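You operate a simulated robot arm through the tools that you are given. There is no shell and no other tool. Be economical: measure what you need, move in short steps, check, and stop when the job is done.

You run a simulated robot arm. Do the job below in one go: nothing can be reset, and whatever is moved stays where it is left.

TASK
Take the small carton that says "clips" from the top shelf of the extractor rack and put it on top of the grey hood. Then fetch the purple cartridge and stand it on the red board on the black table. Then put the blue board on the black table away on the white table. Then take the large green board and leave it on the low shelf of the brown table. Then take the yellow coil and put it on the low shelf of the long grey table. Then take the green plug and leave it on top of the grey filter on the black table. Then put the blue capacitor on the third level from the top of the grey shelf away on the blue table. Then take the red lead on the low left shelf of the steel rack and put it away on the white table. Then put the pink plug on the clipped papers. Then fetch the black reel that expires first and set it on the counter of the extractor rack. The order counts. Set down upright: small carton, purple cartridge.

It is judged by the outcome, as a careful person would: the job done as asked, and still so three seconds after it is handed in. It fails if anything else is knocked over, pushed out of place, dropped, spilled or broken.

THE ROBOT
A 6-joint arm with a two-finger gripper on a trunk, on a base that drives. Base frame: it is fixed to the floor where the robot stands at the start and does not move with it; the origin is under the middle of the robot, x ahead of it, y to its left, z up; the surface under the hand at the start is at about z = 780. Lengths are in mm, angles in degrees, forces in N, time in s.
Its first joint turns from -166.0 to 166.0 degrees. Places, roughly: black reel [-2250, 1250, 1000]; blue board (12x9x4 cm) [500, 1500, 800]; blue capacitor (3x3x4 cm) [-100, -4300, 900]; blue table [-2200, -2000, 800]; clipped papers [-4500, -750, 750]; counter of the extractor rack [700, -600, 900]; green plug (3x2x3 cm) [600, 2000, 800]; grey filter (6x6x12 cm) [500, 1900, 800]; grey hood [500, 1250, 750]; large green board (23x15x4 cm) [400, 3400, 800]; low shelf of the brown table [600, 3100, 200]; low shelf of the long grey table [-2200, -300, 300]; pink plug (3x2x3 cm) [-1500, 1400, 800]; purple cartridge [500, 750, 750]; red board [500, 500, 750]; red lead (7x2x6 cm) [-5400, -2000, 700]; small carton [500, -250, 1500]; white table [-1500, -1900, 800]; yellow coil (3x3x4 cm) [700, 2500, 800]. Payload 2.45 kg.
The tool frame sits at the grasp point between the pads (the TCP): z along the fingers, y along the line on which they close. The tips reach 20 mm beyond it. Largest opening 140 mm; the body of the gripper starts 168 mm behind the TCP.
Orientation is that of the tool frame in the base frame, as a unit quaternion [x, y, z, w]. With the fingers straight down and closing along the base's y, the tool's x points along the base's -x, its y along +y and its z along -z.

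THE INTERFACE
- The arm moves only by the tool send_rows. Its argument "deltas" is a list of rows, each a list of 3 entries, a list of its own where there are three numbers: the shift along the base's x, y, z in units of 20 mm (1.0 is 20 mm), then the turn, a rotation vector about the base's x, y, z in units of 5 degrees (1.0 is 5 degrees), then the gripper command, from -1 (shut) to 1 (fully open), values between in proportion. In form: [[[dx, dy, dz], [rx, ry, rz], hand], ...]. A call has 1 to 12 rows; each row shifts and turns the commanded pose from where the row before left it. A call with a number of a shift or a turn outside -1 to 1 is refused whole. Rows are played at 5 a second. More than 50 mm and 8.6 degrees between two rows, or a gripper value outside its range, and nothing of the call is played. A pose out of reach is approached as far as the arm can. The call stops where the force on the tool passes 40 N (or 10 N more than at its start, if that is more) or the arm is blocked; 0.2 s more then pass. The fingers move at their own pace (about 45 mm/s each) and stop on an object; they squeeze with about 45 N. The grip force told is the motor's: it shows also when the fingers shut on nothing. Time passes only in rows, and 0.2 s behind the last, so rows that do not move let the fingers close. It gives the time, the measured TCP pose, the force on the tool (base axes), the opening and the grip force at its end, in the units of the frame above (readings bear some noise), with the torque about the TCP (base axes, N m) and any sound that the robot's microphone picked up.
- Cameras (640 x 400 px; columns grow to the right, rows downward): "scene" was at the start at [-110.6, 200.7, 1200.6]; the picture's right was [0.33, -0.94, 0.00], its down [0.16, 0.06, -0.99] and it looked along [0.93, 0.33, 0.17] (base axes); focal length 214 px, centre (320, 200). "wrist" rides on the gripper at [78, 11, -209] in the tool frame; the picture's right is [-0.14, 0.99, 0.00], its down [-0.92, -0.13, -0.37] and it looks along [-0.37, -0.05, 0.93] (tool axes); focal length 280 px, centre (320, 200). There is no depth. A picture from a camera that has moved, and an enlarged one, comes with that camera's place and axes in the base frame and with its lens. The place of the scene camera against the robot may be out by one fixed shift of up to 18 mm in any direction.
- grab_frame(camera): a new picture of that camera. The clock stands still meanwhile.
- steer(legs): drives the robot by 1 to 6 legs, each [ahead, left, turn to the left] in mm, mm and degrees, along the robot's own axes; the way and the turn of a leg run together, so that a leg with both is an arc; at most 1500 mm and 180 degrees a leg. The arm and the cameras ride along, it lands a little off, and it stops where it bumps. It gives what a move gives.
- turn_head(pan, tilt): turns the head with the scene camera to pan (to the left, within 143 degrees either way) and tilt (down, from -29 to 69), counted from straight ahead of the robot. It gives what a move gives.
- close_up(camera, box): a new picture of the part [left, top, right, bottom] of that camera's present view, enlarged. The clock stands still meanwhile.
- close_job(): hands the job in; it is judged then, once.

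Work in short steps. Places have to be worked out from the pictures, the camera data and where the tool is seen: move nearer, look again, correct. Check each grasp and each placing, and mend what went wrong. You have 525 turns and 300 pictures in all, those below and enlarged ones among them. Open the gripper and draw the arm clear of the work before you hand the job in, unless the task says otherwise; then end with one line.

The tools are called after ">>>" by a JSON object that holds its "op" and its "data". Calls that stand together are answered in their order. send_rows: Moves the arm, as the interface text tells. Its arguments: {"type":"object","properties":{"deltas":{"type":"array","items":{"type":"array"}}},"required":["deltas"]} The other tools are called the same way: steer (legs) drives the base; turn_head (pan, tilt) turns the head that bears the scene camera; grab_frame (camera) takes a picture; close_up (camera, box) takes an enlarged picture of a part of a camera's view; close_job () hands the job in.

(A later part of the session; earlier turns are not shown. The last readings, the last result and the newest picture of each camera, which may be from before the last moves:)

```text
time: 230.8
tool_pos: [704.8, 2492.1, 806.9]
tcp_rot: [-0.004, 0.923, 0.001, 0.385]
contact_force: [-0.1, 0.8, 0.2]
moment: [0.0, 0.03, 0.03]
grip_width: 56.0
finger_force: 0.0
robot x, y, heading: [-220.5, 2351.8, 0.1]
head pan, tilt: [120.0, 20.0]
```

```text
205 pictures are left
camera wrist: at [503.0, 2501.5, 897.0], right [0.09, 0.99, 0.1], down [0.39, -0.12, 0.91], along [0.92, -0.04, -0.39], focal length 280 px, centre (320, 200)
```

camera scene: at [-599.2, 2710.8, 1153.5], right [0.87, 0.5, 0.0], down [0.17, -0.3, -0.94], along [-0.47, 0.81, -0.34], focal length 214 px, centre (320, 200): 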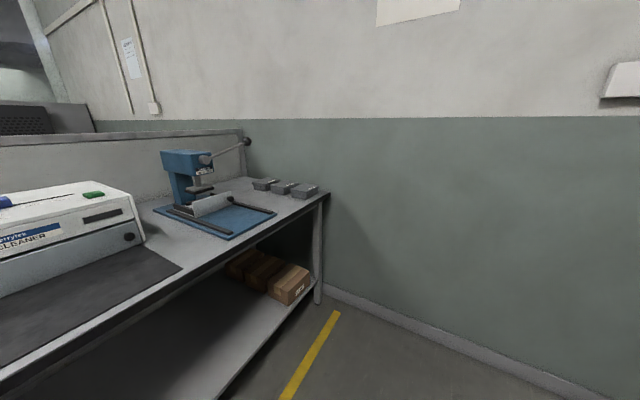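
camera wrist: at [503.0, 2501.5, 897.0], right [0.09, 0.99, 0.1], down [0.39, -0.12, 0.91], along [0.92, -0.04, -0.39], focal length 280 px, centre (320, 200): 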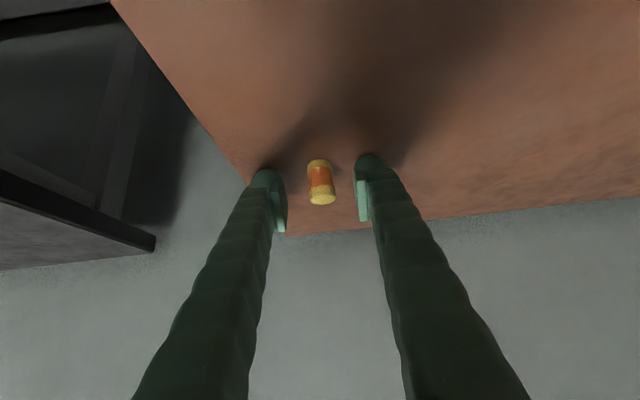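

>>> {"op": "send_rows", "data": {"deltas": [[[0.1, 0, -0.25], [0, 0, 0], -0.2], [[0, 0, 0], [0, 0, 0], -1], [[0, 0, 0], [0, 0, 0], -1], [[0, 0, 0], [0, 0, 0], -1], [[0, 0, 0], [0, 0, 0], -1], [[0, 0, 0], [0, 0, 0], -1]]}}

>>> {"op": "grab_frame", "data": {"camera": "wrist"}}

```text
time: 231.7
tool_pos: [708.2, 2495.1, 805.5]
tcp_rot: [-0.006, 0.922, 0.003, 0.387]
contact_force: [-5.0, 5.5, 23.2]
moment: [0.29, 0.13, -0.07]
grip_width: 19.0
finger_force: 16.3
robot x, y, heading: [-222.8, 2349.1, 0.1]
head pan, tilt: [120.0, 20.0]
stopped in row 4: the force on the tool passed its limit at 57 N (the readings are from after the stop); the commanded pose is now the measured one
```

```text
204 pictures are left
camera wrist: at [504.6, 2504.3, 894.0], right [0.08, 0.99, 0.1], down [0.38, -0.12, 0.92], along [0.92, -0.04, -0.39], focal length 280 px, centre (320, 200)
```

wrist: 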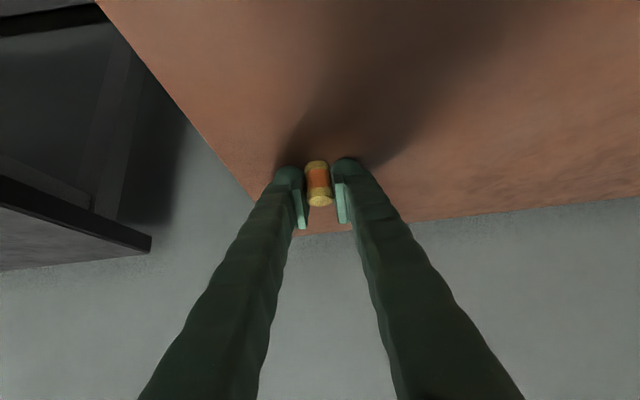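

The sinking tips touched the table. I raise 5 mm and finish closing.

>>> {"op": "send_rows", "data": {"deltas": [[[0, -0.05, 0.25], [0, 0, 0], -0.6], [[0, 0, 0], [0, 0, 0], -1], [[0, 0, 0], [0, 0, 0], -1], [[0, 0, 0], [0, 0, 0], -1], [[0, 0, 0], [0, 0, 0], -1]]}}

>>> {"op": "grab_frame", "data": {"camera": "wrist"}}

```text
time: 232.9
tool_pos: [707.5, 2493.9, 807.7]
tcp_rot: [-0.005, 0.922, 0.002, 0.386]
contact_force: [-0.8, 0.3, 0.7]
moment: [0.0, 0.0, -0.01]
grip_width: 17.2
finger_force: 42.5
robot x, y, heading: [-220.2, 2350.4, -0.0]
head pan, tilt: [120.0, 20.0]
```

```text
203 pictures are left
camera wrist: at [505.4, 2502.2, 897.6], right [0.09, 0.99, 0.1], down [0.39, -0.12, 0.91], along [0.92, -0.04, -0.39], focal length 280 px, centre (320, 200)
```

wrist: 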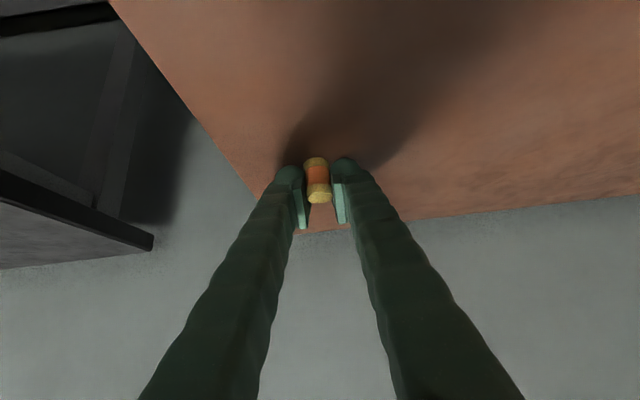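

>>> {"op": "send_rows", "data": {"deltas": [[[0, 0, 0.5], [0, 0, 0], -1], [[0, 0, 1], [0, 0, 0], -1], [[0, 0, 1], [0, 0, 0], -1], [[0, 0, 1], [0, 0, 0], -1]]}}

>>> {"op": "grab_frame", "data": {"camera": "wrist"}}

```text
time: 233.9
tool_pos: [707.0, 2494.3, 877.0]
tcp_rot: [-0.005, 0.923, 0.002, 0.386]
contact_force: [-0.5, 0.2, -0.6]
moment: [-0.01, 0.0, 0.02]
grip_width: 16.6
finger_force: 42.2
robot x, y, heading: [-225.4, 2349.9, 0.0]
head pan, tilt: [120.0, 20.0]
```

```text
202 pictures are left
camera wrist: at [505.3, 2502.4, 968.1], right [0.09, 0.99, 0.1], down [0.39, -0.12, 0.91], along [0.92, -0.04, -0.39], focal length 280 px, centre (320, 200)
```

wrist: 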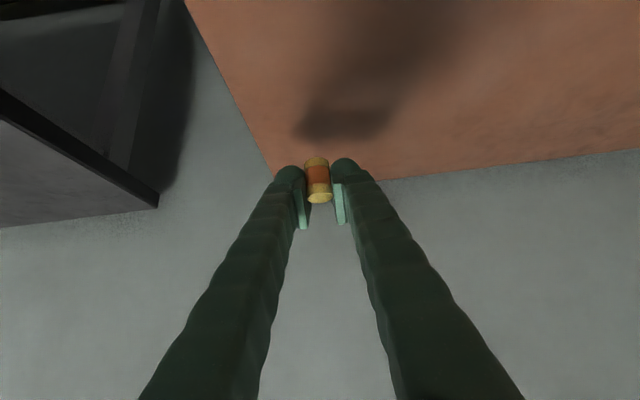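

Coil held. I retract the arm, then drive along the aisle toward the far end to find the passage round the partition.

>>> {"op": "send_rows", "data": {"deltas": [[[-1, 0, 0.7], [0, 0, 0], -1], [[-1, 0, 0.7], [0, 0, 0], -1], [[-1, 0, 0.7], [0, 0, 0], -1], [[-1, 0, 0.7], [0, 0, 0], -1], [[-1, 0, 0.7], [0, 0, 0], -1], [[-1, 0, 0.7], [0, 0, 0], -1], [[-1, 0, 0.7], [0, 0, 0], -1], [[-1, 0, 0.7], [0, 0, 0], -1], [[-1, 0, 0.7], [0, 0, 0], -1], [[-1, 0, 0.7], [0, 0, 0], -1], [[-1, 0, 0.7], [0, 0, 0], -1], [[-1, 0, 0.7], [0, 0, 0], -1]]}}

>>> {"op": "steer", "data": {"legs": [[-230, 0, 0], [0, -1500, 0], [0, -1500, 0], [0, -1500, 0]]}}

>>> {"op": "turn_head", "data": {"pan": -140, "tilt": 10}}

>>> {"op": "grab_frame", "data": {"camera": "scene"}}

>>> {"op": "turn_head", "data": {"pan": -80, "tilt": 10}}

>>> {"op": "grab_frame", "data": {"camera": "scene"}}

```text
time: 236.5
tool_pos: [467.5, 2494.1, 1048.5]
tcp_rot: [-0.005, 0.923, 0.002, 0.386]
contact_force: [0.1, -1.0, -0.7]
moment: [0.0, -0.01, 0.0]
grip_width: 16.3
finger_force: 42.4
robot x, y, heading: [-225.0, 2350.7, 0.1]
head pan, tilt: [120.0, 20.0]
```

```text
time: 259.3
tool_pos: [247.5, -2002.4, 1047.2]
tcp_rot: [-0.007, 0.922, 0.002, 0.386]
contact_force: [-0.4, -0.2, -0.3]
moment: [0.0, -0.02, 0.01]
grip_width: 15.9
finger_force: 42.0
robot x, y, heading: [-437.4, -2147.3, 0.1]
head pan, tilt: [120.0, 20.0]
```

```text
time: 262.9
tool_pos: [248.1, -2002.5, 1047.6]
tcp_rot: [-0.009, 0.922, 0.003, 0.386]
contact_force: [-0.3, -0.5, 0.3]
moment: [0.0, -0.03, 0.0]
grip_width: 15.6
finger_force: 41.0
robot x, y, heading: [-439.8, -2149.2, 0.6]
head pan, tilt: [-140.0, 10.0]
```

```text
201 pictures are left
camera scene: at [-702.5, -2039.7, 1169.8], right [-0.65, 0.76, 0.0], down [0.13, 0.11, -0.98], along [-0.75, -0.64, -0.17], focal length 214 px, centre (320, 200)
```

scene: 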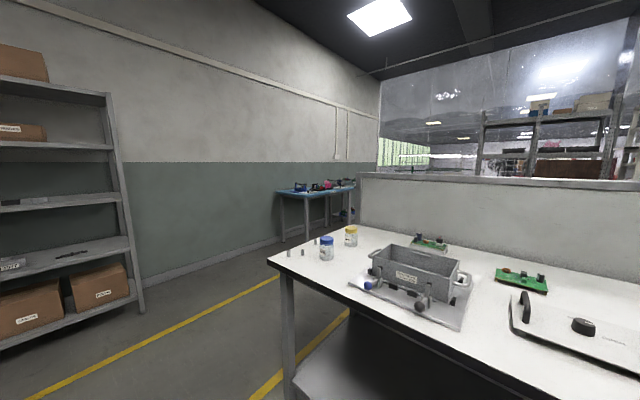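

```text
time: 264.2
tool_pos: [249.2, -2003.5, 1047.0]
tcp_rot: [-0.007, 0.922, 0.003, 0.386]
contact_force: [-0.3, -0.7, 0.1]
moment: [0.02, 0.01, 0.03]
grip_width: 15.5
finger_force: 41.5
robot x, y, heading: [-441.2, -2151.7, 0.7]
head pan, tilt: [-80.0, 10.0]
```

```text
200 pictures are left
camera scene: at [-615.0, -2070.8, 1169.8], right [-0.98, -0.18, 0.0], down [-0.03, 0.17, -0.98], along [0.18, -0.97, -0.17], focal length 214 px, centre (320, 200)
```

scene: 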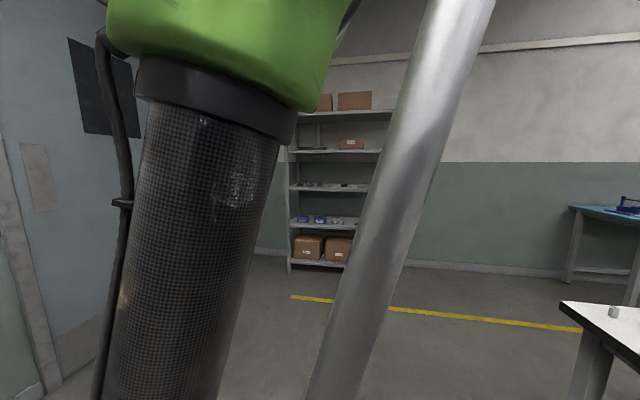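

The grip width is creeping down; I check the coil in the wrist camera.

>>> {"op": "close_up", "data": {"camera": "wrist", "box": [260, 130, 380, 240]}}

```text
3.64 times, centred on (320, 185) of wrist
camera zoom: at [46.3, -1995.3, 1136.7], right [0.08, 0.99, 0.1], down [0.39, -0.12, 0.91], along [0.92, -0.03, -0.39], focal length 1020 px, centre (320, 254)
```

zoom: 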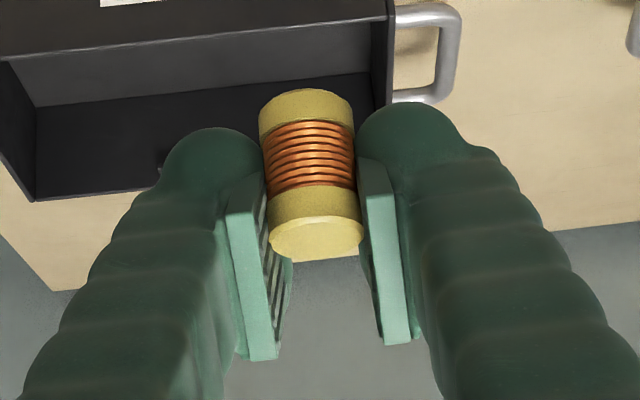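

The coil has barely shifted (still at the pads); I continue. I go to y≈-3100, turn to face -x, and look through the passage.

>>> {"op": "steer", "data": {"legs": [[0, -950, 0], [0, 0, 179]]}}

>>> {"op": "turn_head", "data": {"pan": 5, "tilt": 10}}

>>> {"op": "grab_frame", "data": {"camera": "scene"}}

```text
time: 276.4
tool_pos: [-1132.3, -3196.0, 1047.5]
tcp_rot: [0.922, -0.024, -0.386, -0.01]
contact_force: [-0.1, -0.4, -0.2]
moment: [0.01, -0.01, 0.0]
grip_width: 15.5
finger_force: 41.5
robot x, y, heading: [-436.2, -3098.5, 176.4]
head pan, tilt: [-80.0, 10.0]
```

```text
time: 278.0
tool_pos: [-1132.5, -3197.8, 1047.9]
tcp_rot: [0.922, -0.024, -0.386, -0.011]
contact_force: [0.1, 0.3, -0.5]
moment: [-0.03, -0.01, 0.01]
grip_width: 15.9
finger_force: 41.7
robot x, y, heading: [-436.7, -3098.6, 176.4]
head pan, tilt: [5.0, 10.0]
```

```text
198 pictures are left
camera scene: at [-350.2, -3288.6, 1169.8], right [-0.03, 1.0, 0.0], down [0.17, 0.0, -0.98], along [-0.98, -0.03, -0.17], focal length 214 px, centre (320, 200)
```

scene: 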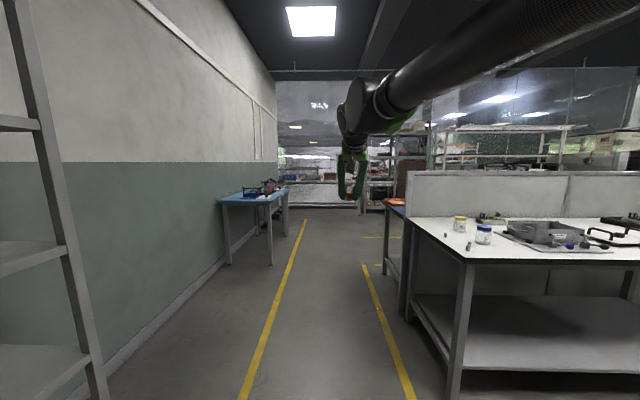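

The corridor is clear. I centre in it, straighten heading and drive to about x≈-2650.

>>> {"op": "steer", "data": {"legs": [[0, 130, 3.5], [1500, 0, 0], [800, 0, 0]]}}

>>> {"op": "turn_head", "data": {"pan": -70, "tilt": 10}}

>>> {"op": "grab_frame", "data": {"camera": "scene"}}

>>> {"op": "turn_head", "data": {"pan": 10, "tilt": 10}}

>>> {"op": "grab_frame", "data": {"camera": "scene"}}

```text
time: 290.1
tool_pos: [-3427.0, -3392.0, 1046.5]
tcp_rot: [0.922, 0.009, -0.386, 0.004]
contact_force: [0.0, -0.1, 0.1]
moment: [-0.02, 0.0, 0.0]
grip_width: 15.4
finger_force: 41.1
robot x, y, heading: [-2734.6, -3243.0, -179.5]
head pan, tilt: [5.0, 10.0]
```

```text
time: 291.6
tool_pos: [-3425.1, -3391.3, 1047.5]
tcp_rot: [0.923, 0.009, -0.386, 0.004]
contact_force: [0.6, -0.2, 0.0]
moment: [0.02, -0.01, -0.01]
grip_width: 15.4
finger_force: 41.0
robot x, y, heading: [-2736.7, -3242.9, -179.3]
head pan, tilt: [-70.0, 10.0]
```

```text
197 pictures are left
camera scene: at [-2579.3, -3331.0, 1169.8], right [0.94, 0.35, 0.0], down [0.06, -0.16, -0.98], along [-0.35, 0.92, -0.17], focal length 214 px, centre (320, 200)
```

scene: 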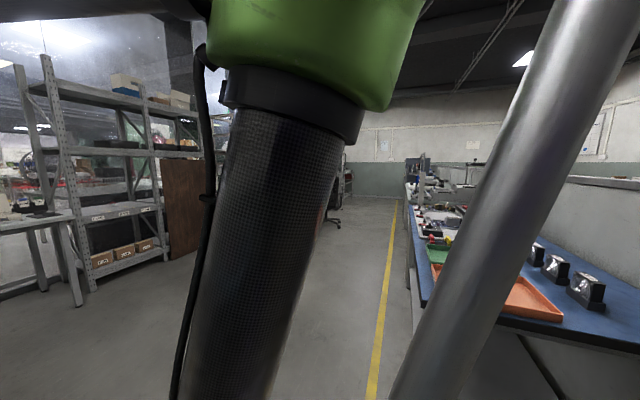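

```text
time: 293.1
tool_pos: [-3425.2, -3391.5, 1048.7]
tcp_rot: [0.922, 0.01, -0.386, 0.004]
contact_force: [-0.9, -0.2, -1.1]
moment: [-0.01, -0.02, -0.04]
grip_width: 15.5
finger_force: 41.5
robot x, y, heading: [-2739.9, -3239.9, -179.4]
head pan, tilt: [10.0, 10.0]
```

```text
196 pictures are left
camera scene: at [-2638.0, -3435.0, 1169.8], right [-0.18, 0.98, 0.0], down [0.17, 0.03, -0.98], along [-0.97, -0.18, -0.17], focal length 214 px, centre (320, 200)
```

scene: 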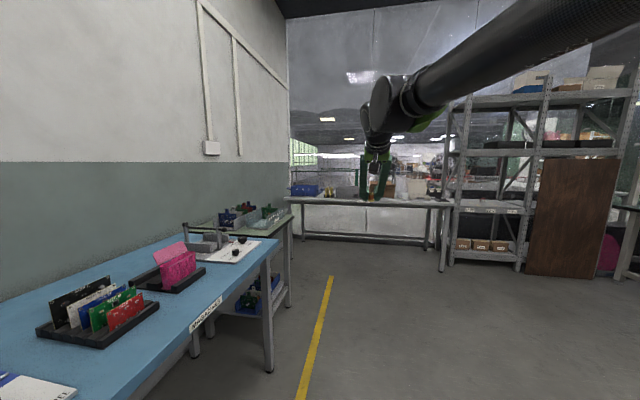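

The blue table and long grey table line the right side; the aisle north is clear. I drive to x≈-3250, turn to heading 0, and slide north.

>>> {"op": "steer", "data": {"legs": [[510, 0, 0], [0, 0, -180], [0, 1400, 0]]}}

>>> {"op": "turn_head", "data": {"pan": 30, "tilt": 15}}

>>> {"op": "grab_frame", "data": {"camera": "scene"}}

```text
time: 310.2
tool_pos: [-2540.3, -1702.4, 1045.4]
tcp_rot: [0.0, 0.923, 0.0, 0.386]
contact_force: [-0.2, -0.2, 0.5]
moment: [0.01, -0.01, -0.01]
grip_width: 15.8
finger_force: 41.6
robot x, y, heading: [-3231.8, -1838.4, -0.5]
head pan, tilt: [10.0, 10.0]
```

```text
time: 311.0
tool_pos: [-2541.4, -1701.4, 1047.5]
tcp_rot: [0.001, 0.923, -0.001, 0.386]
contact_force: [-0.5, 0.0, 0.5]
moment: [-0.02, -0.03, 0.01]
grip_width: 15.4
finger_force: 41.6
robot x, y, heading: [-3231.6, -1835.1, -0.5]
head pan, tilt: [30.0, 15.0]
```

```text
195 pictures are left
camera scene: at [-3339.6, -1616.2, 1161.6], right [0.49, -0.87, 0.0], down [-0.23, -0.13, -0.97], along [0.84, 0.47, -0.26], focal length 214 px, centre (320, 200)
```

scene: 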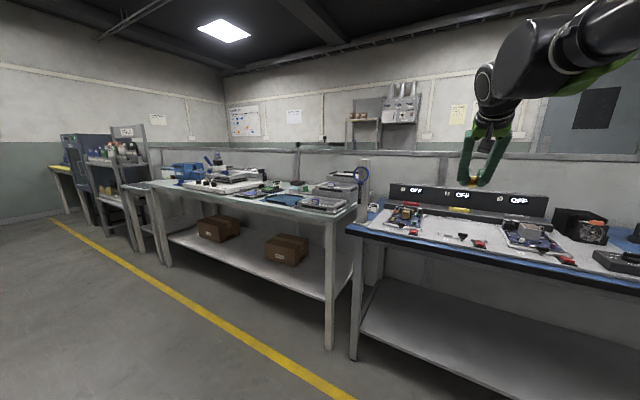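

The low shelf (z≈350) has two boxes with free space between them near y≈-420. I slide north to face that gap.

>>> {"op": "steer", "data": {"legs": [[0, 1280, 0]]}}

>>> {"op": "turn_head", "data": {"pan": 0, "tilt": 30}}

>>> {"op": "grab_frame", "data": {"camera": "scene"}}

>>> {"op": "grab_frame", "data": {"camera": "wrist"}}

```text
time: 317.5
tool_pos: [-2527.2, -411.7, 1047.9]
tcp_rot: [0.001, 0.922, 0.0, 0.386]
contact_force: [-0.5, 0.4, 0.1]
moment: [0.01, 0.0, -0.03]
grip_width: 15.6
finger_force: 41.3
robot x, y, heading: [-3218.7, -546.8, -0.6]
head pan, tilt: [30.0, 15.0]
```

```text
time: 318.4
tool_pos: [-2527.2, -411.2, 1047.4]
tcp_rot: [0.001, 0.922, -0.001, 0.386]
contact_force: [-0.5, 0.4, -0.7]
moment: [0.01, 0.0, -0.01]
grip_width: 15.2
finger_force: 41.5
robot x, y, heading: [-3219.2, -543.7, -0.6]
head pan, tilt: [0.0, 30.0]
```

```text
194 pictures are left
camera scene: at [-3316.7, -371.2, 1137.5], right [-0.01, -1.0, 0.0], down [-0.5, 0.01, -0.87], along [0.87, -0.01, -0.5], focal length 214 px, centre (320, 200)
```

scene: 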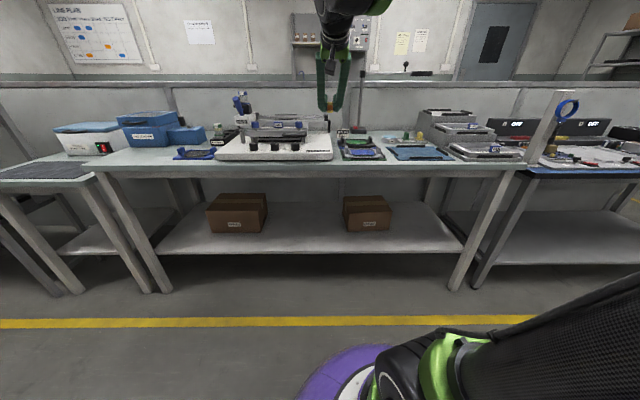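

```text
193 pictures are left
camera wrist: at [-2729.5, -399.5, 1136.8], right [0.1, 0.99, 0.1], down [0.38, -0.13, 0.91], along [0.92, -0.05, -0.39], focal length 280 px, centre (320, 200)
```

wrist: 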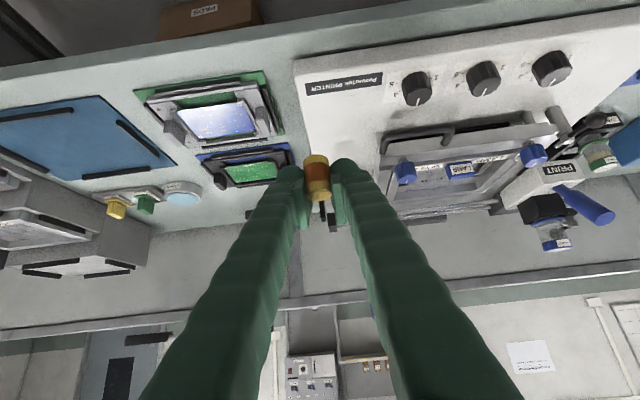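

Gap between boxes is y≈-46…-511. I shift 110 mm left, pull the hand back a bit, and lower in front of the table.

>>> {"op": "steer", "data": {"legs": [[-60, 110, 0]]}}

>>> {"op": "send_rows", "data": {"deltas": [[[-0.3, 0, -1], [0, 0, 0], -1], [[-0.3, 0, -1], [0, 0, 0], -1], [[-0.3, 0, -1], [0, 0, 0], -1], [[-0.3, 0, -1], [0, 0, 0], -1], [[0, 0, -1], [0, 0, 0], -1], [[0, 0, -1], [0, 0, 0], -1], [[0, 0, -1], [0, 0, 0], -1], [[0, 0, -1], [0, 0, 0], -1], [[0, 0, -1], [0, 0, 0], -1], [[0, 0, -1], [0, 0, 0], -1], [[0, 0, -1], [0, 0, 0], -1], [[0, 0, -1], [0, 0, 0], -1]]}}

>>> {"op": "send_rows", "data": {"deltas": [[[0, 0, -1], [0, 0, 0], -1], [[0, 0, -1], [0, 0, 0], -1], [[0, 0, -1], [0, 0, 0], -1], [[0, 0, -1], [0, 0, 0], -1], [[0, 0, -1], [0, 0, 0], -1], [[0, 0, -1], [0, 0, 0], -1], [[0, 0, -1], [0, 0, 0], -1], [[0, 0, -1], [0, 0, 0], -1], [[0, 0, -1], [0, 0, 0], -1], [[0, 0, -1], [0, 0, 0], -1], [[0, 0, -1], [0, 0, 0], -1], [[0, 0, -1], [0, 0, 0], -1]]}}

>>> {"op": "grab_frame", "data": {"camera": "wrist"}}

>>> {"op": "grab_frame", "data": {"camera": "scene"}}

```text
time: 319.7
tool_pos: [-2584.4, -300.1, 1047.4]
tcp_rot: [0.001, 0.922, 0.0, 0.386]
contact_force: [0.4, 1.2, 0.1]
moment: [-0.02, 0.02, 0.0]
grip_width: 15.3
finger_force: 41.6
robot x, y, heading: [-3275.7, -436.0, -0.7]
head pan, tilt: [0.0, 30.0]
```

```text
time: 322.3
tool_pos: [-2610.3, -299.0, 806.6]
tcp_rot: [0.001, 0.923, 0.0, 0.386]
contact_force: [-0.1, 0.3, -0.3]
moment: [0.01, -0.02, 0.03]
grip_width: 15.5
finger_force: 41.0
robot x, y, heading: [-3275.3, -433.9, -1.1]
head pan, tilt: [0.0, 30.0]
```

```text
time: 324.9
tool_pos: [-2610.7, -300.1, 566.5]
tcp_rot: [0.001, 0.923, -0.001, 0.386]
contact_force: [-0.6, -0.4, 0.1]
moment: [-0.02, -0.02, -0.03]
grip_width: 15.4
finger_force: 41.4
robot x, y, heading: [-3274.7, -431.7, -0.8]
head pan, tilt: [0.0, 30.0]
```

```text
192 pictures are left
camera wrist: at [-2811.6, -288.0, 656.7], right [0.1, 0.99, 0.1], down [0.38, -0.13, 0.91], along [0.92, -0.05, -0.39], focal length 280 px, centre (320, 200)
```

wrist: 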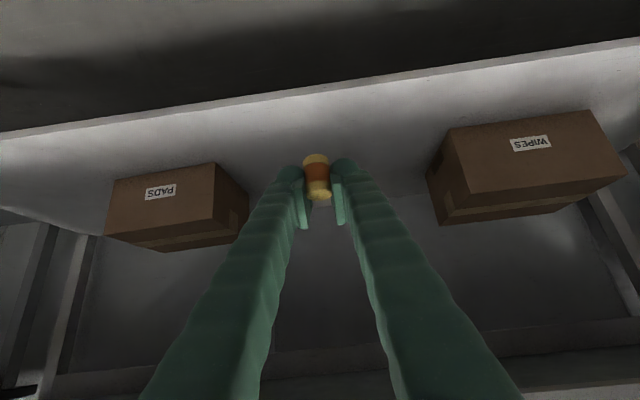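

```text
191 pictures are left
camera scene: at [-3374.9, -259.7, 1137.4], right [-0.01, -1.0, 0.0], down [-0.5, 0.01, -0.87], along [0.87, -0.01, -0.5], focal length 214 px, centre (320, 200)
```

scene: 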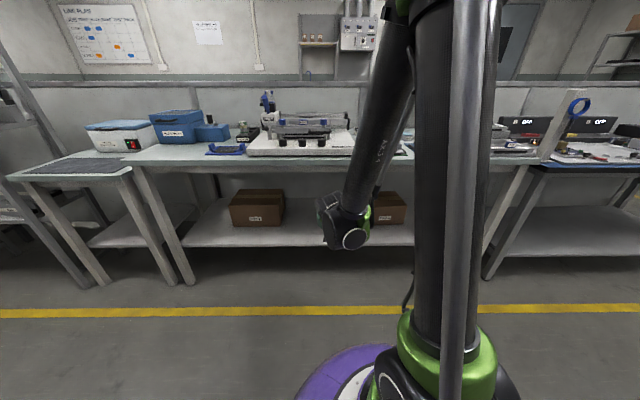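

>>> {"op": "send_rows", "data": {"deltas": [[[1, 0, -0.6], [0, 0, 0], -1], [[1, 0, -0.6], [0, 0, 0], -1], [[1, 0, -0.6], [0, 0, 0], -1], [[1, 0, -0.7], [0, 0, 0], -1], [[1, 0, -0.7], [0, 0, 0], -1], [[1, 0, -0.7], [0, 0, 0], -1], [[1, 0, -0.7], [0, 0, 0], -1], [[1, 0, -0.7], [0, 0, 0], -1], [[1, 0, -0.7], [0, 0, 0], -1], [[1, 0, -0.7], [0, 0, 0], -1], [[1, 0, -0.7], [0, 0, 0], -1]]}}

>>> {"op": "grab_frame", "data": {"camera": "wrist"}}

```text
time: 327.3
tool_pos: [-2388.5, -299.3, 419.2]
tcp_rot: [0.002, 0.923, -0.001, 0.385]
contact_force: [0.4, 0.4, -0.8]
moment: [0.01, 0.0, -0.02]
grip_width: 15.8
finger_force: 41.2
robot x, y, heading: [-3277.5, -430.3, -0.7]
head pan, tilt: [0.0, 30.0]
```

```text
190 pictures are left
camera wrist: at [-2591.1, -287.5, 508.3], right [0.1, 0.99, 0.1], down [0.38, -0.13, 0.91], along [0.92, -0.05, -0.39], focal length 280 px, centre (320, 200)
```

wrist: 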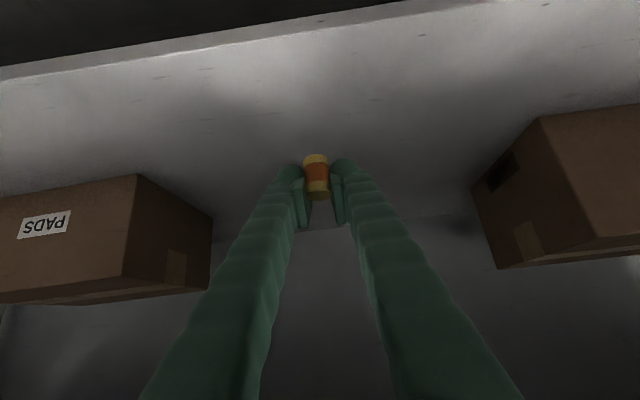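

Shelf z≈318. I lower with small steps.

>>> {"op": "send_rows", "data": {"deltas": [[[0.6, 0, -0.8], [0, 0, 0], -1], [[0.6, 0, -0.8], [0, 0, 0], -1], [[0.4, 0, -0.5], [0, 0, 0], -1], [[0.2, 0, -0.25], [0, 0, 0], -1], [[0.2, 0, -0.25], [0, 0, 0], -1]]}}

>>> {"op": "grab_frame", "data": {"camera": "wrist"}}

```text
time: 328.5
tool_pos: [-2349.7, -299.7, 367.5]
tcp_rot: [0.001, 0.923, -0.001, 0.385]
contact_force: [-0.8, 0.3, -0.7]
moment: [-0.02, 0.05, 0.0]
grip_width: 15.3
finger_force: 41.3
robot x, y, heading: [-3275.2, -431.2, -0.7]
head pan, tilt: [0.0, 30.0]
```

```text
189 pictures are left
camera wrist: at [-2551.5, -287.9, 456.8], right [0.1, 0.99, 0.1], down [0.38, -0.13, 0.91], along [0.92, -0.05, -0.39], focal length 280 px, centre (320, 200)
```

wrist: 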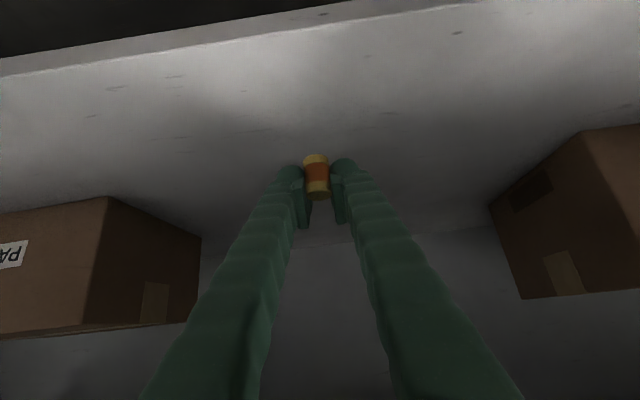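

>>> {"op": "send_rows", "data": {"deltas": [[[0.1, 0, -0.2], [0, 0, 0], -1], [[0.1, 0, -0.2], [0, 0, 0], -1], [[0.1, 0, -0.15], [0, 0, 0], -1], [[0, 0, -0.15], [0, 0, 0], -1]]}}

>>> {"op": "send_rows", "data": {"deltas": [[[0, 0, -0.12], [0, 0, 0], -1], [[0, 0, -0.12], [0, 0, 0], -1], [[0, 0, -0.12], [0, 0, 0], -1]]}}

>>> {"op": "grab_frame", "data": {"camera": "wrist"}}

```text
time: 329.5
tool_pos: [-2344.1, -299.5, 353.0]
tcp_rot: [0.0, 0.923, 0.0, 0.386]
contact_force: [-0.4, 0.1, -1.0]
moment: [0.02, 0.01, 0.0]
grip_width: 15.4
finger_force: 42.0
robot x, y, heading: [-3276.8, -432.5, -0.9]
head pan, tilt: [0.0, 30.0]
```

```text
time: 330.3
tool_pos: [-2342.8, -300.0, 345.7]
tcp_rot: [0.001, 0.923, 0.0, 0.386]
contact_force: [0.2, 0.7, -0.6]
moment: [-0.01, 0.01, 0.03]
grip_width: 15.3
finger_force: 41.3
robot x, y, heading: [-3278.0, -432.6, -0.6]
head pan, tilt: [0.0, 30.0]
```

```text
188 pictures are left
camera wrist: at [-2545.7, -288.5, 435.3], right [0.1, 0.99, 0.1], down [0.38, -0.13, 0.91], along [0.92, -0.05, -0.39], focal length 280 px, centre (320, 200)
```

wrist: 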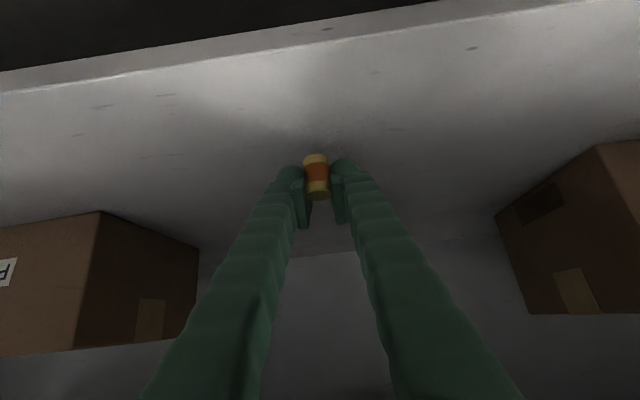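

>>> {"op": "send_rows", "data": {"deltas": [[[0, 0, -0.12], [0, 0, 0], -1], [[0, 0, -0.12], [0, 0, 0], -1], [[0, 0, -0.12], [0, 0, 0], -1], [[0, 0, -0.12], [0, 0, 0], -1], [[0, 0, -0.12], [0, 0, 0], -1], [[0, 0, -0.12], [0, 0, 0], -1]]}}

```text
time: 331.7
tool_pos: [-2340.7, -299.7, 333.4]
tcp_rot: [0.001, 0.924, 0.0, 0.383]
contact_force: [0.7, 0.9, -0.9]
moment: [-0.02, 0.0, -0.03]
grip_width: 15.4
finger_force: 41.3
out of reach, approached as far as the arm can: row 6
robot x, y, heading: [-3277.4, -431.1, -0.4]
head pan, tilt: [0.0, 30.0]
```

>>> {"op": "send_rows", "data": {"deltas": [[[0.5, 0, 0], [0, 0.1, 0], -1], [[0.1, 0, -0.12], [0, 0, 0], -1], [[0.1, 0, -0.12], [0, 0, 0], -1], [[0.1, 0, -0.12], [0, 0, 0], -1], [[0.1, 0, -0.12], [0, 0, 0], -1], [[0.1, 0, -0.12], [0, 0, 0], -1]]}}

>>> {"op": "grab_frame", "data": {"camera": "wrist"}}

```text
time: 333.0
tool_pos: [-2323.6, -299.5, 326.7]
tcp_rot: [0.0, 0.923, -0.001, 0.384]
contact_force: [-2.7, -1.9, 23.8]
moment: [-0.01, 0.21, 0.02]
grip_width: 15.3
finger_force: 41.6
robot x, y, heading: [-3278.0, -433.8, -0.7]
head pan, tilt: [0.0, 30.0]
stopped in row 6: the force on the tool passed its limit at 41 N (the readings are from after the stop); the commanded pose is now the measured one
```

```text
187 pictures are left
camera wrist: at [-2524.7, -287.6, 417.4], right [0.1, 0.99, 0.1], down [0.39, -0.13, 0.91], along [0.92, -0.05, -0.4], focal length 280 px, centre (320, 200)
```

wrist: 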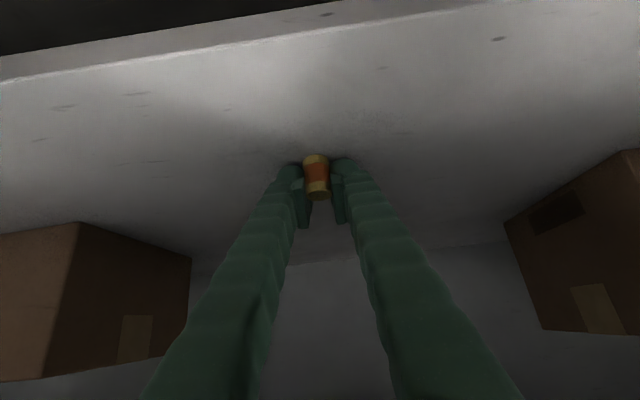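

Contact. I release gently and withdraw up/back.

>>> {"op": "send_rows", "data": {"deltas": [[[0, 0, 0.1], [0, 0, 0], -0.6], [[0, 0, 0], [0, 0, 0], -0.4], [[0, 0, 0], [0, 0, 0], -0.2], [[0, 0, 0.5], [0, 0, 0], -0.2], [[-0.7, 0, 0.8], [0, 0, 0], -0.2], [[-0.7, 0, 0.8], [0, 0, 0], -0.2], [[-0.7, 0, 0.8], [0, 0, 0], -0.2], [[-0.7, 0, 0.8], [0, 0, 0], -0.2], [[-0.7, 0, 0.8], [0, 0, 0], -0.2]]}}

>>> {"op": "grab_frame", "data": {"camera": "wrist"}}

```text
time: 335.0
tool_pos: [-2393.1, -299.3, 416.3]
tcp_rot: [0.001, 0.924, -0.001, 0.383]
contact_force: [-0.4, 0.8, -0.1]
moment: [-0.01, -0.02, -0.01]
grip_width: 56.3
finger_force: 0.1
robot x, y, heading: [-3275.1, -436.1, -0.6]
head pan, tilt: [0.0, 30.0]
```

```text
186 pictures are left
camera wrist: at [-2594.4, -287.8, 508.1], right [0.1, 0.99, 0.1], down [0.39, -0.13, 0.91], along [0.92, -0.05, -0.4], focal length 280 px, centre (320, 200)
```

wrist: 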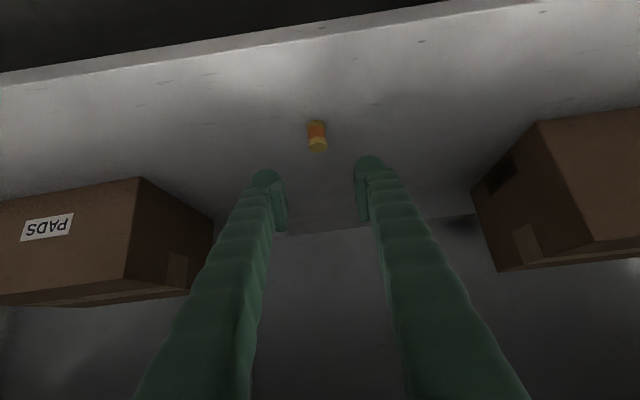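

Coil stands on the shelf. I back out, raise the arm and drive the known route back to the black table for the green plug.

>>> {"op": "steer", "data": {"legs": [[-220, 0, 0]]}}

>>> {"op": "send_rows", "data": {"deltas": [[[0, 0, 1], [0, 0, 0], 0], [[0, 0, 1], [0, 0, 0], 0], [[0, 0, 1], [0, 0, 0], 0], [[0, 0, 1], [0, 0, 0], 0], [[0, 0, 1], [0, 0, 0], 0], [[0, 0, 1], [0, 0, 0], 0], [[0, 0, 1], [0, 0, 0], 0], [[0, 0, 1], [0, 0, 0], 0], [[0, 0, 1], [0, 0, 0], 0], [[0, 0, 1], [0, 0, 0], 0], [[0, 0, 1], [0, 0, 0], 0], [[0, 0, 1], [0, 0, 0], 0]]}}

>>> {"op": "send_rows", "data": {"deltas": [[[-1, 0, 1], [0, 1, 0], 0], [[-1, 0, 1], [0, 1, 0], 0], [[-1, 0, 1], [0, 1, 0], 0], [[-1, 0, 1], [0, 1, 0], 0], [[-1, 0, 1], [0, 1, 0], 0], [[-1, 0, 1], [0, 1, 0], 0], [[-1, 0, 1], [0, 1, 0], 0], [[-1, 0, 1], [0, 1, 0], 0], [[-1, 0, 1], [0, 1, 0], 0], [[-1, 0, 1], [0, 0, 0], 0], [[-1, 0, 1], [0, 0, 0], 0], [[-1, 0, 1], [0, 0, 0], 0]]}}

>>> {"op": "send_rows", "data": {"deltas": [[[-1, 0, 1], [0, 0, 0], 0], [[-1, 0, 1], [0, 0, 0], 0], [[-1, 0, 1], [0, 0, 0], 0], [[-1, 0, 1], [0, 0, 0], 0], [[-1, 0, 1], [0, 0, 0], 0], [[-1, 0, 1], [0, 0, 0], 0], [[-1, 0, 1], [0, 0, 0], 0], [[-1, 0, 1], [0, 0, 0], 0]]}}

>>> {"op": "steer", "data": {"legs": [[200, 0, 0.7], [0, -1400, 0], [0, -1400, 0], [1500, 0, 0], [1400, 0, 0]]}}

```text
time: 336.7
tool_pos: [-2613.8, -298.9, 416.3]
tcp_rot: [0.002, 0.924, -0.001, 0.382]
contact_force: [-0.3, -0.2, -0.3]
moment: [0.01, -0.01, 0.01]
grip_width: 56.0
finger_force: 0.1
robot x, y, heading: [-3499.5, -430.2, -0.5]
head pan, tilt: [0.0, 30.0]
```

```text
time: 339.3
tool_pos: [-2614.0, -300.0, 657.6]
tcp_rot: [0.002, 0.924, 0.0, 0.383]
contact_force: [0.8, -0.1, -0.6]
moment: [0.01, 0.02, 0.0]
grip_width: 69.8
finger_force: 0.1
robot x, y, heading: [-3497.1, -433.4, -0.8]
head pan, tilt: [0.0, 30.0]
```

```text
time: 341.9
tool_pos: [-2853.3, -299.8, 897.8]
tcp_rot: [0.002, 1.0, -0.002, 0.0]
contact_force: [0.2, 0.0, -0.6]
moment: [-0.03, 0.03, 0.0]
grip_width: 69.9
finger_force: 0.1
robot x, y, heading: [-3496.8, -431.5, -0.8]
head pan, tilt: [0.0, 30.0]
```

```text
time: 343.7
tool_pos: [-3014.7, -299.0, 1058.4]
tcp_rot: [0.002, 1.0, -0.002, 0.0]
contact_force: [0.2, 0.0, -0.2]
moment: [-0.07, -0.01, -0.01]
grip_width: 70.2
finger_force: 0.2
robot x, y, heading: [-3498.7, -428.8, -0.8]
head pan, tilt: [0.0, 30.0]
```

```text
time: 372.2
tool_pos: [56.1, -3174.4, 1056.5]
tcp_rot: [-0.001, 1.0, -0.002, 0.0]
contact_force: [-0.1, -0.7, 0.2]
moment: [-0.04, -0.02, 0.02]
grip_width: 69.9
finger_force: 0.1
robot x, y, heading: [-426.9, -3308.7, -0.6]
head pan, tilt: [0.0, 30.0]
```

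>>> {"op": "steer", "data": {"legs": [[0, 0, 0.6], [0, 1500, 0], [0, 1500, 0], [0, 1500, 0], [0, 600, 0], [200, 0, 0]]}}

>>> {"op": "turn_head", "data": {"pan": 5, "tilt": 20}}

>>> {"op": "grab_frame", "data": {"camera": "wrist"}}

>>> {"op": "grab_frame", "data": {"camera": "scene"}}

```text
time: 398.2
tool_pos: [161.7, 1952.8, 1056.4]
tcp_rot: [-0.018, 1.0, -0.002, 0.001]
contact_force: [0.2, 0.0, 0.0]
moment: [-0.02, 0.03, 0.0]
grip_width: 70.0
finger_force: 0.1
robot x, y, heading: [-312.5, 1796.7, 1.2]
head pan, tilt: [0.0, 30.0]
```

```text
time: 398.9
tool_pos: [161.8, 1952.4, 1057.2]
tcp_rot: [-0.018, 1.0, -0.002, 0.001]
contact_force: [-0.1, -0.6, 0.3]
moment: [0.02, 0.0, 0.01]
grip_width: 70.1
finger_force: 0.0
robot x, y, heading: [-314.4, 1804.4, 1.6]
head pan, tilt: [5.0, 20.0]
```

```text
185 pictures are left
camera wrist: at [84.6, 1961.2, 1264.6], right [0.1, 0.99, 0.0], down [0.92, -0.09, 0.37], along [0.37, -0.04, -0.93], focal length 280 px, centre (320, 200)
```

wrist: 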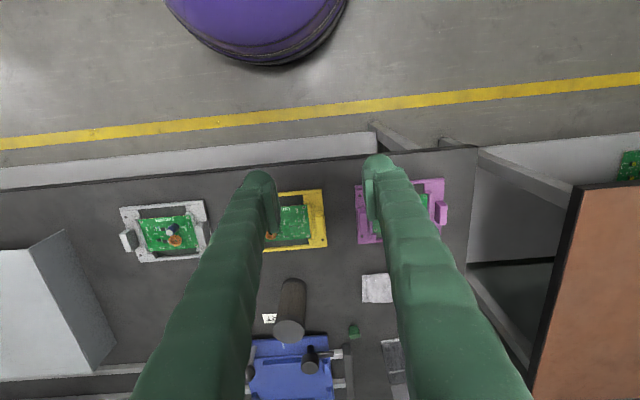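

```text
184 pictures are left
camera scene: at [-419.4, 1978.7, 1153.4], right [0.11, -0.99, 0.0], down [-0.34, -0.04, -0.94], along [0.93, 0.11, -0.34], focal length 214 px, centre (320, 200)
```

scene: 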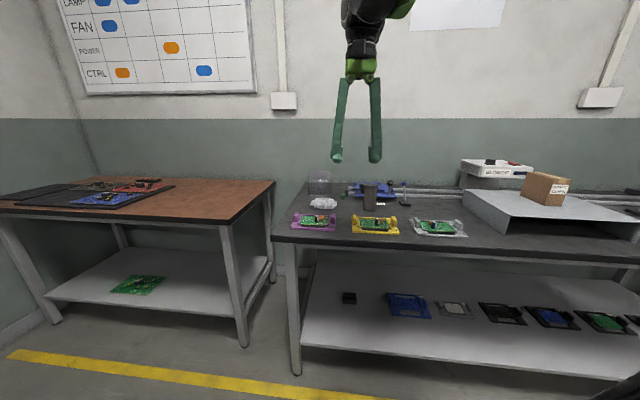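

Plug ≈(594,1983), filter top centre ≈(467,1868). I drive 130 mm ahead and move over the plug for a close view.

>>> {"op": "steer", "data": {"legs": [[130, 0, -1.5]]}}

>>> {"op": "send_rows", "data": {"deltas": [[[1, 0.1, 0], [0, 0, 0], 0], [[1, 0.1, 0], [0, 0, 0], 0], [[1, 0.1, 0], [0, 0, 0], 0], [[1, 0.1, 0], [0, 0, 0], 0], [[1, 0.1, 0], [0, 0, 0], 0], [[1, 0.1, 0], [0, 0, 0], 0], [[1, 0.1, 0], [0, 0, 0], 0], [[1, 0.1, 0], [0, 0, 0], 0], [[1, 0.1, 0], [0, 0, 0], 0], [[1, 0.1, 0], [0, 0, 0], 0], [[1, 0.1, 0], [0, 0, 0], 0], [[1, 0.1, 0], [0, 0, 0], 0]]}}

>>> {"op": "grab_frame", "data": {"camera": "wrist"}}

```text
time: 400.2
tool_pos: [295.5, 1940.9, 1057.0]
tcp_rot: [-0.005, 1.0, -0.002, 0.0]
contact_force: [0.0, -0.1, 0.2]
moment: [0.01, -0.03, 0.02]
grip_width: 70.0
finger_force: 0.3
robot x, y, heading: [-184.5, 1803.8, -0.1]
head pan, tilt: [5.0, 20.0]
```

```text
time: 402.8
tool_pos: [535.9, 1965.1, 1058.8]
tcp_rot: [-0.005, 1.0, -0.002, 0.0]
contact_force: [0.3, -0.5, -0.3]
moment: [-0.01, -0.04, 0.0]
grip_width: 69.8
finger_force: 0.1
robot x, y, heading: [-188.5, 1804.6, -0.4]
head pan, tilt: [5.0, 20.0]
```

```text
183 pictures are left
camera wrist: at [459.8, 1976.4, 1265.3], right [0.13, 0.99, 0.0], down [0.92, -0.12, 0.37], along [0.37, -0.05, -0.93], focal length 280 px, centre (320, 200)
```

wrist: 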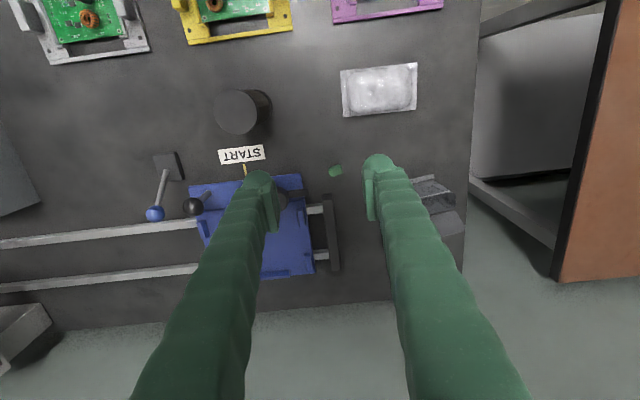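

>>> {"op": "close_up", "data": {"camera": "wrist", "box": [290, 140, 386, 200]}}

>>> {"op": "close_up", "data": {"camera": "scene", "box": [270, 140, 430, 240]}}

```text
6.67 times, centred on (338, 170) of wrist
camera zoom: at [459.8, 1976.4, 1265.3], right [0.13, 0.99, 0.0], down [0.92, -0.12, 0.37], along [0.37, -0.05, -0.93], focal length 1869 px, centre (200, 400)
```

zoom: 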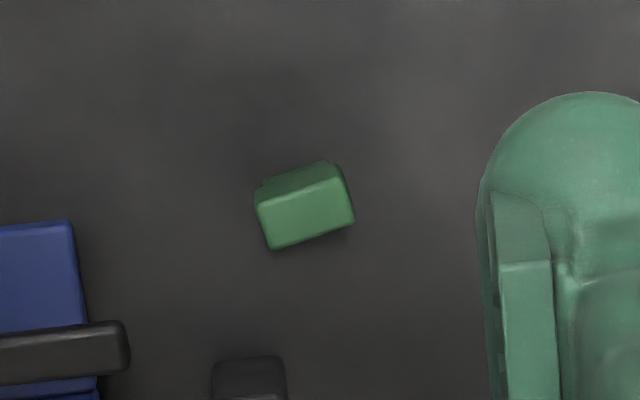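

```text
4.00 times, centred on (350, 190) of scene
camera zoom: at [-283.7, 1983.1, 1153.5], right [0.09, -1.0, 0.0], down [-0.34, -0.03, -0.94], along [0.94, 0.08, -0.34], focal length 858 px, centre (200, 240)
```

zoom: 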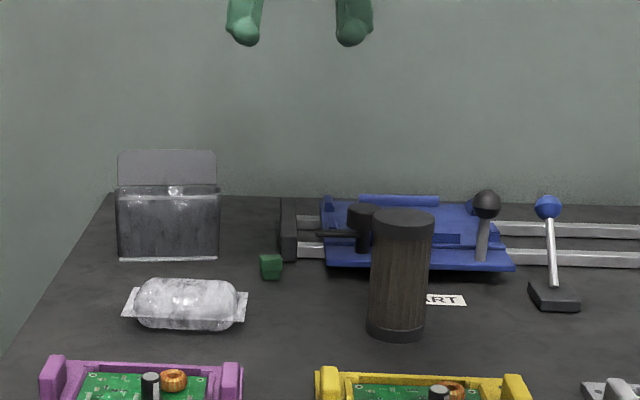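

Plug ≈(598,1984), its long side turned ~+10°. I rotate 10°, move over it and descend partly.

>>> {"op": "send_rows", "data": {"deltas": [[[1, 0.3, 0], [0, 0, 1], -0.3], [[1, 0.3, 0], [0, 0, 1], -0.3], [[1, 0.3, -1], [0, 0, 0], -0.3], [[0.1, 0, -1], [0, 0, 0], -0.3], [[0, 0, -1], [0, 0, 0], -0.3], [[0, 0, -1], [0, 0, 0], -0.3], [[0, 0, -1], [0, 0, 0], -0.3], [[0, 0, -1], [0, 0, 0], -0.3], [[0, 0, -1], [0, 0, 0], -0.3], [[0, 0, -1], [0, 0, 0], -0.3], [[0, 0, -1], [0, 0, 0], -0.3]]}}

>>> {"op": "grab_frame", "data": {"camera": "wrist"}}

```text
time: 405.2
tool_pos: [598.9, 1982.6, 877.1]
tcp_rot: [-0.093, 0.996, -0.003, 0.0]
contact_force: [-0.2, -0.1, -0.5]
moment: [-0.02, 0.0, 0.01]
grip_width: 49.0
finger_force: 0.1
robot x, y, heading: [-186.8, 1798.7, 0.3]
head pan, tilt: [5.0, 20.0]
```

```text
180 pictures are left
camera wrist: at [521.5, 1980.4, 1084.3], right [-0.05, 1.0, 0.0], down [0.93, 0.05, 0.37], along [0.37, 0.01, -0.93], focal length 280 px, centre (320, 200)
```

wrist: 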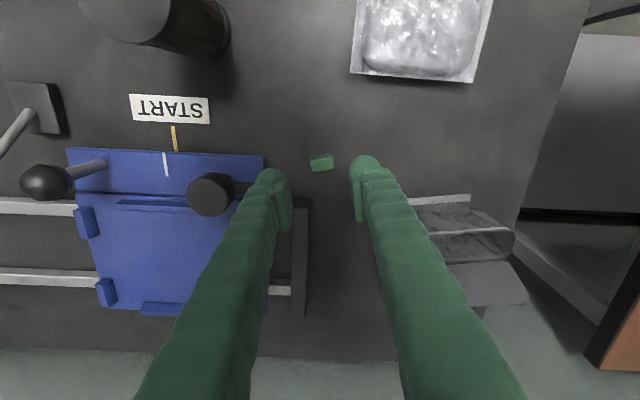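

>>> {"op": "send_rows", "data": {"deltas": [[[-0.1, 0.05, -1], [0, 0, 1], -0.3], [[0, 0, -1], [0, 0, 0.4], -0.3], [[0, 0, -1], [0, 0, 0], -0.3], [[0, 0, -0.6], [0, 0, 0], -0.3]]}}

>>> {"op": "close_up", "data": {"camera": "wrist", "box": [240, 130, 400, 230]}}

```text
time: 405.9
tool_pos: [597.1, 1983.5, 839.0]
tcp_rot: [-0.154, 0.988, -0.002, 0.001]
contact_force: [-0.4, -0.8, 24.5]
moment: [-1.21, -0.3, -0.03]
grip_width: 51.4
finger_force: 2.0
robot x, y, heading: [-184.2, 1801.5, -0.1]
head pan, tilt: [5.0, 20.0]
stopped in row 3: the force on the tool passed its limit at 65 N (the readings are from after the stop); the commanded pose is now the measured one
```

```text
4.00 times, centred on (320, 180) of wrist
camera zoom: at [520.1, 1972.0, 1046.0], right [-0.17, 0.99, 0.0], down [0.92, 0.16, 0.37], along [0.37, 0.06, -0.93], focal length 1122 px, centre (320, 280)
```

zoom: 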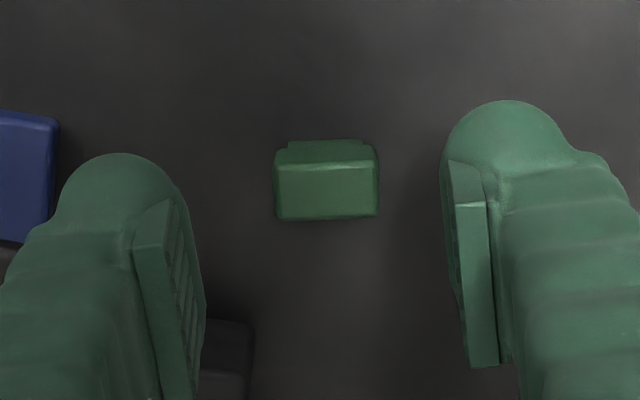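

The left finger pressed on the black end bar of the blue fixture (its corner near (622,1973)). I raise, undo most of the rotation, shift slightly toward me, and use a narrower opening.

>>> {"op": "send_rows", "data": {"deltas": [[[0, 0, 1], [0, 0, 0], -0.3], [[0, 0, 1], [0, 0, -1], -0.45], [[-0.2, 0, 0], [0, 0, -1], -0.45], [[0, 0, 0], [0, 0, -0.8], -0.45]]}}

>>> {"op": "grab_frame", "data": {"camera": "wrist"}}

```text
time: 406.9
tool_pos: [593.9, 1984.9, 876.7]
tcp_rot: [-0.032, 0.999, -0.003, 0.0]
contact_force: [0.4, -0.1, 0.2]
moment: [0.0, 0.01, 0.0]
grip_width: 38.3
finger_force: 0.1
robot x, y, heading: [-185.3, 1798.6, -0.0]
head pan, tilt: [5.0, 20.0]
```

```text
178 pictures are left
camera wrist: at [516.2, 1991.6, 1084.9], right [0.08, 1.0, 0.0], down [0.93, -0.07, 0.37], along [0.37, -0.03, -0.93], focal length 280 px, centre (320, 200)
```

wrist: 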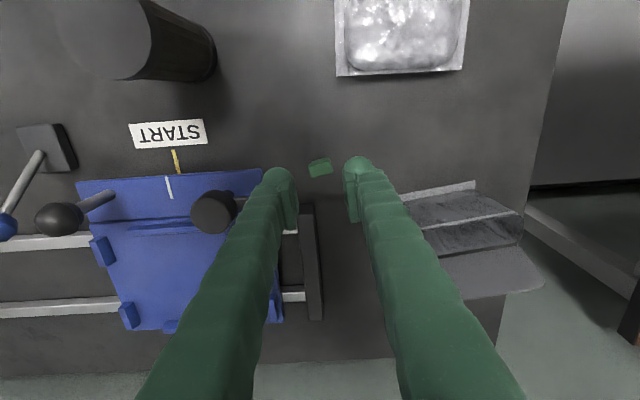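

>>> {"op": "send_rows", "data": {"deltas": [[[-0.2, 0, -1], [0, 0, 0], -0.45], [[0, 0, -1], [0, 0, 0], -0.45], [[0, 0, -0.5], [0, 0, 0], -0.45], [[0, 0, -0.5], [0, 0, 0], -0.45], [[0, 0, -0.4], [0, 0, 0], -0.45]]}}

>>> {"op": "close_up", "data": {"camera": "wrist", "box": [240, 130, 400, 230]}}

```text
time: 408.1
tool_pos: [589.2, 1984.7, 808.9]
tcp_rot: [-0.031, 1.0, -0.003, 0.001]
contact_force: [0.0, 0.7, 0.9]
moment: [0.03, 0.01, -0.01]
grip_width: 38.7
finger_force: 0.0
robot x, y, heading: [-188.3, 1801.2, 0.1]
head pan, tilt: [5.0, 20.0]
```

```text
4.00 times, centred on (320, 180) of wrist
camera zoom: at [512.3, 1991.5, 1016.4], right [0.07, 1.0, 0.0], down [0.93, -0.07, 0.37], along [0.37, -0.03, -0.93], focal length 1122 px, centre (320, 280)
```

zoom: 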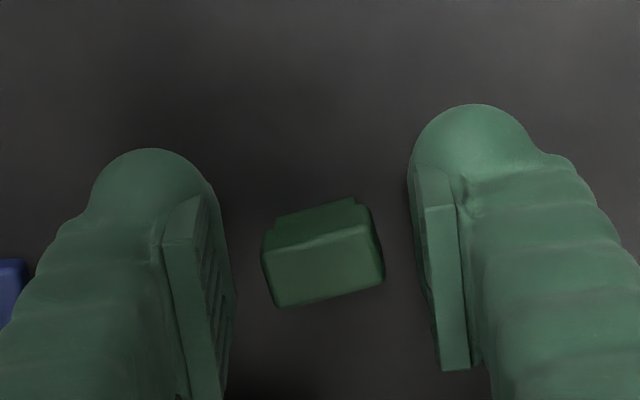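

>>> {"op": "send_rows", "data": {"deltas": [[[0, 0, -0.25], [0, 0, 0], -0.45], [[0, 0, 0], [0, 0, 0], -1], [[0, 0, 0], [0, 0, 0], -1], [[0, 0, 0], [0, 0, 0], -1], [[0, 0, 0], [0, 0, 0], -1]]}}

>>> {"op": "close_up", "data": {"camera": "wrist", "box": [240, 130, 400, 230]}}

```text
time: 409.2
tool_pos: [589.2, 1984.2, 803.7]
tcp_rot: [-0.032, 0.999, -0.003, 0.0]
contact_force: [0.4, 0.0, 0.2]
moment: [-0.02, 0.06, 0.0]
grip_width: 19.3
finger_force: 44.0
robot x, y, heading: [-188.4, 1802.7, -0.0]
head pan, tilt: [5.0, 20.0]
```

```text
4.00 times, centred on (320, 180) of wrist
camera zoom: at [512.3, 1991.4, 1011.4], right [0.07, 1.0, 0.0], down [0.93, -0.07, 0.37], along [0.37, -0.03, -0.93], focal length 1122 px, centre (320, 280)
```

zoom: 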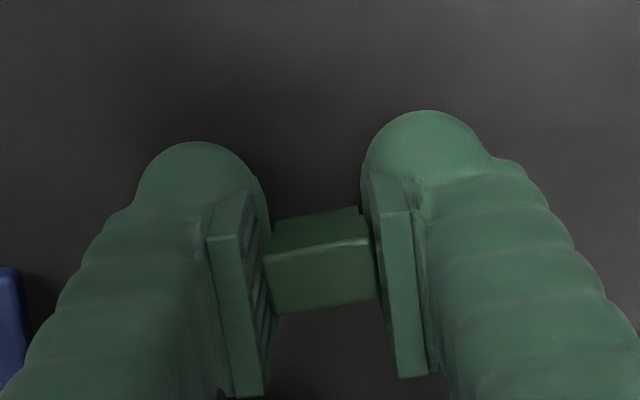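

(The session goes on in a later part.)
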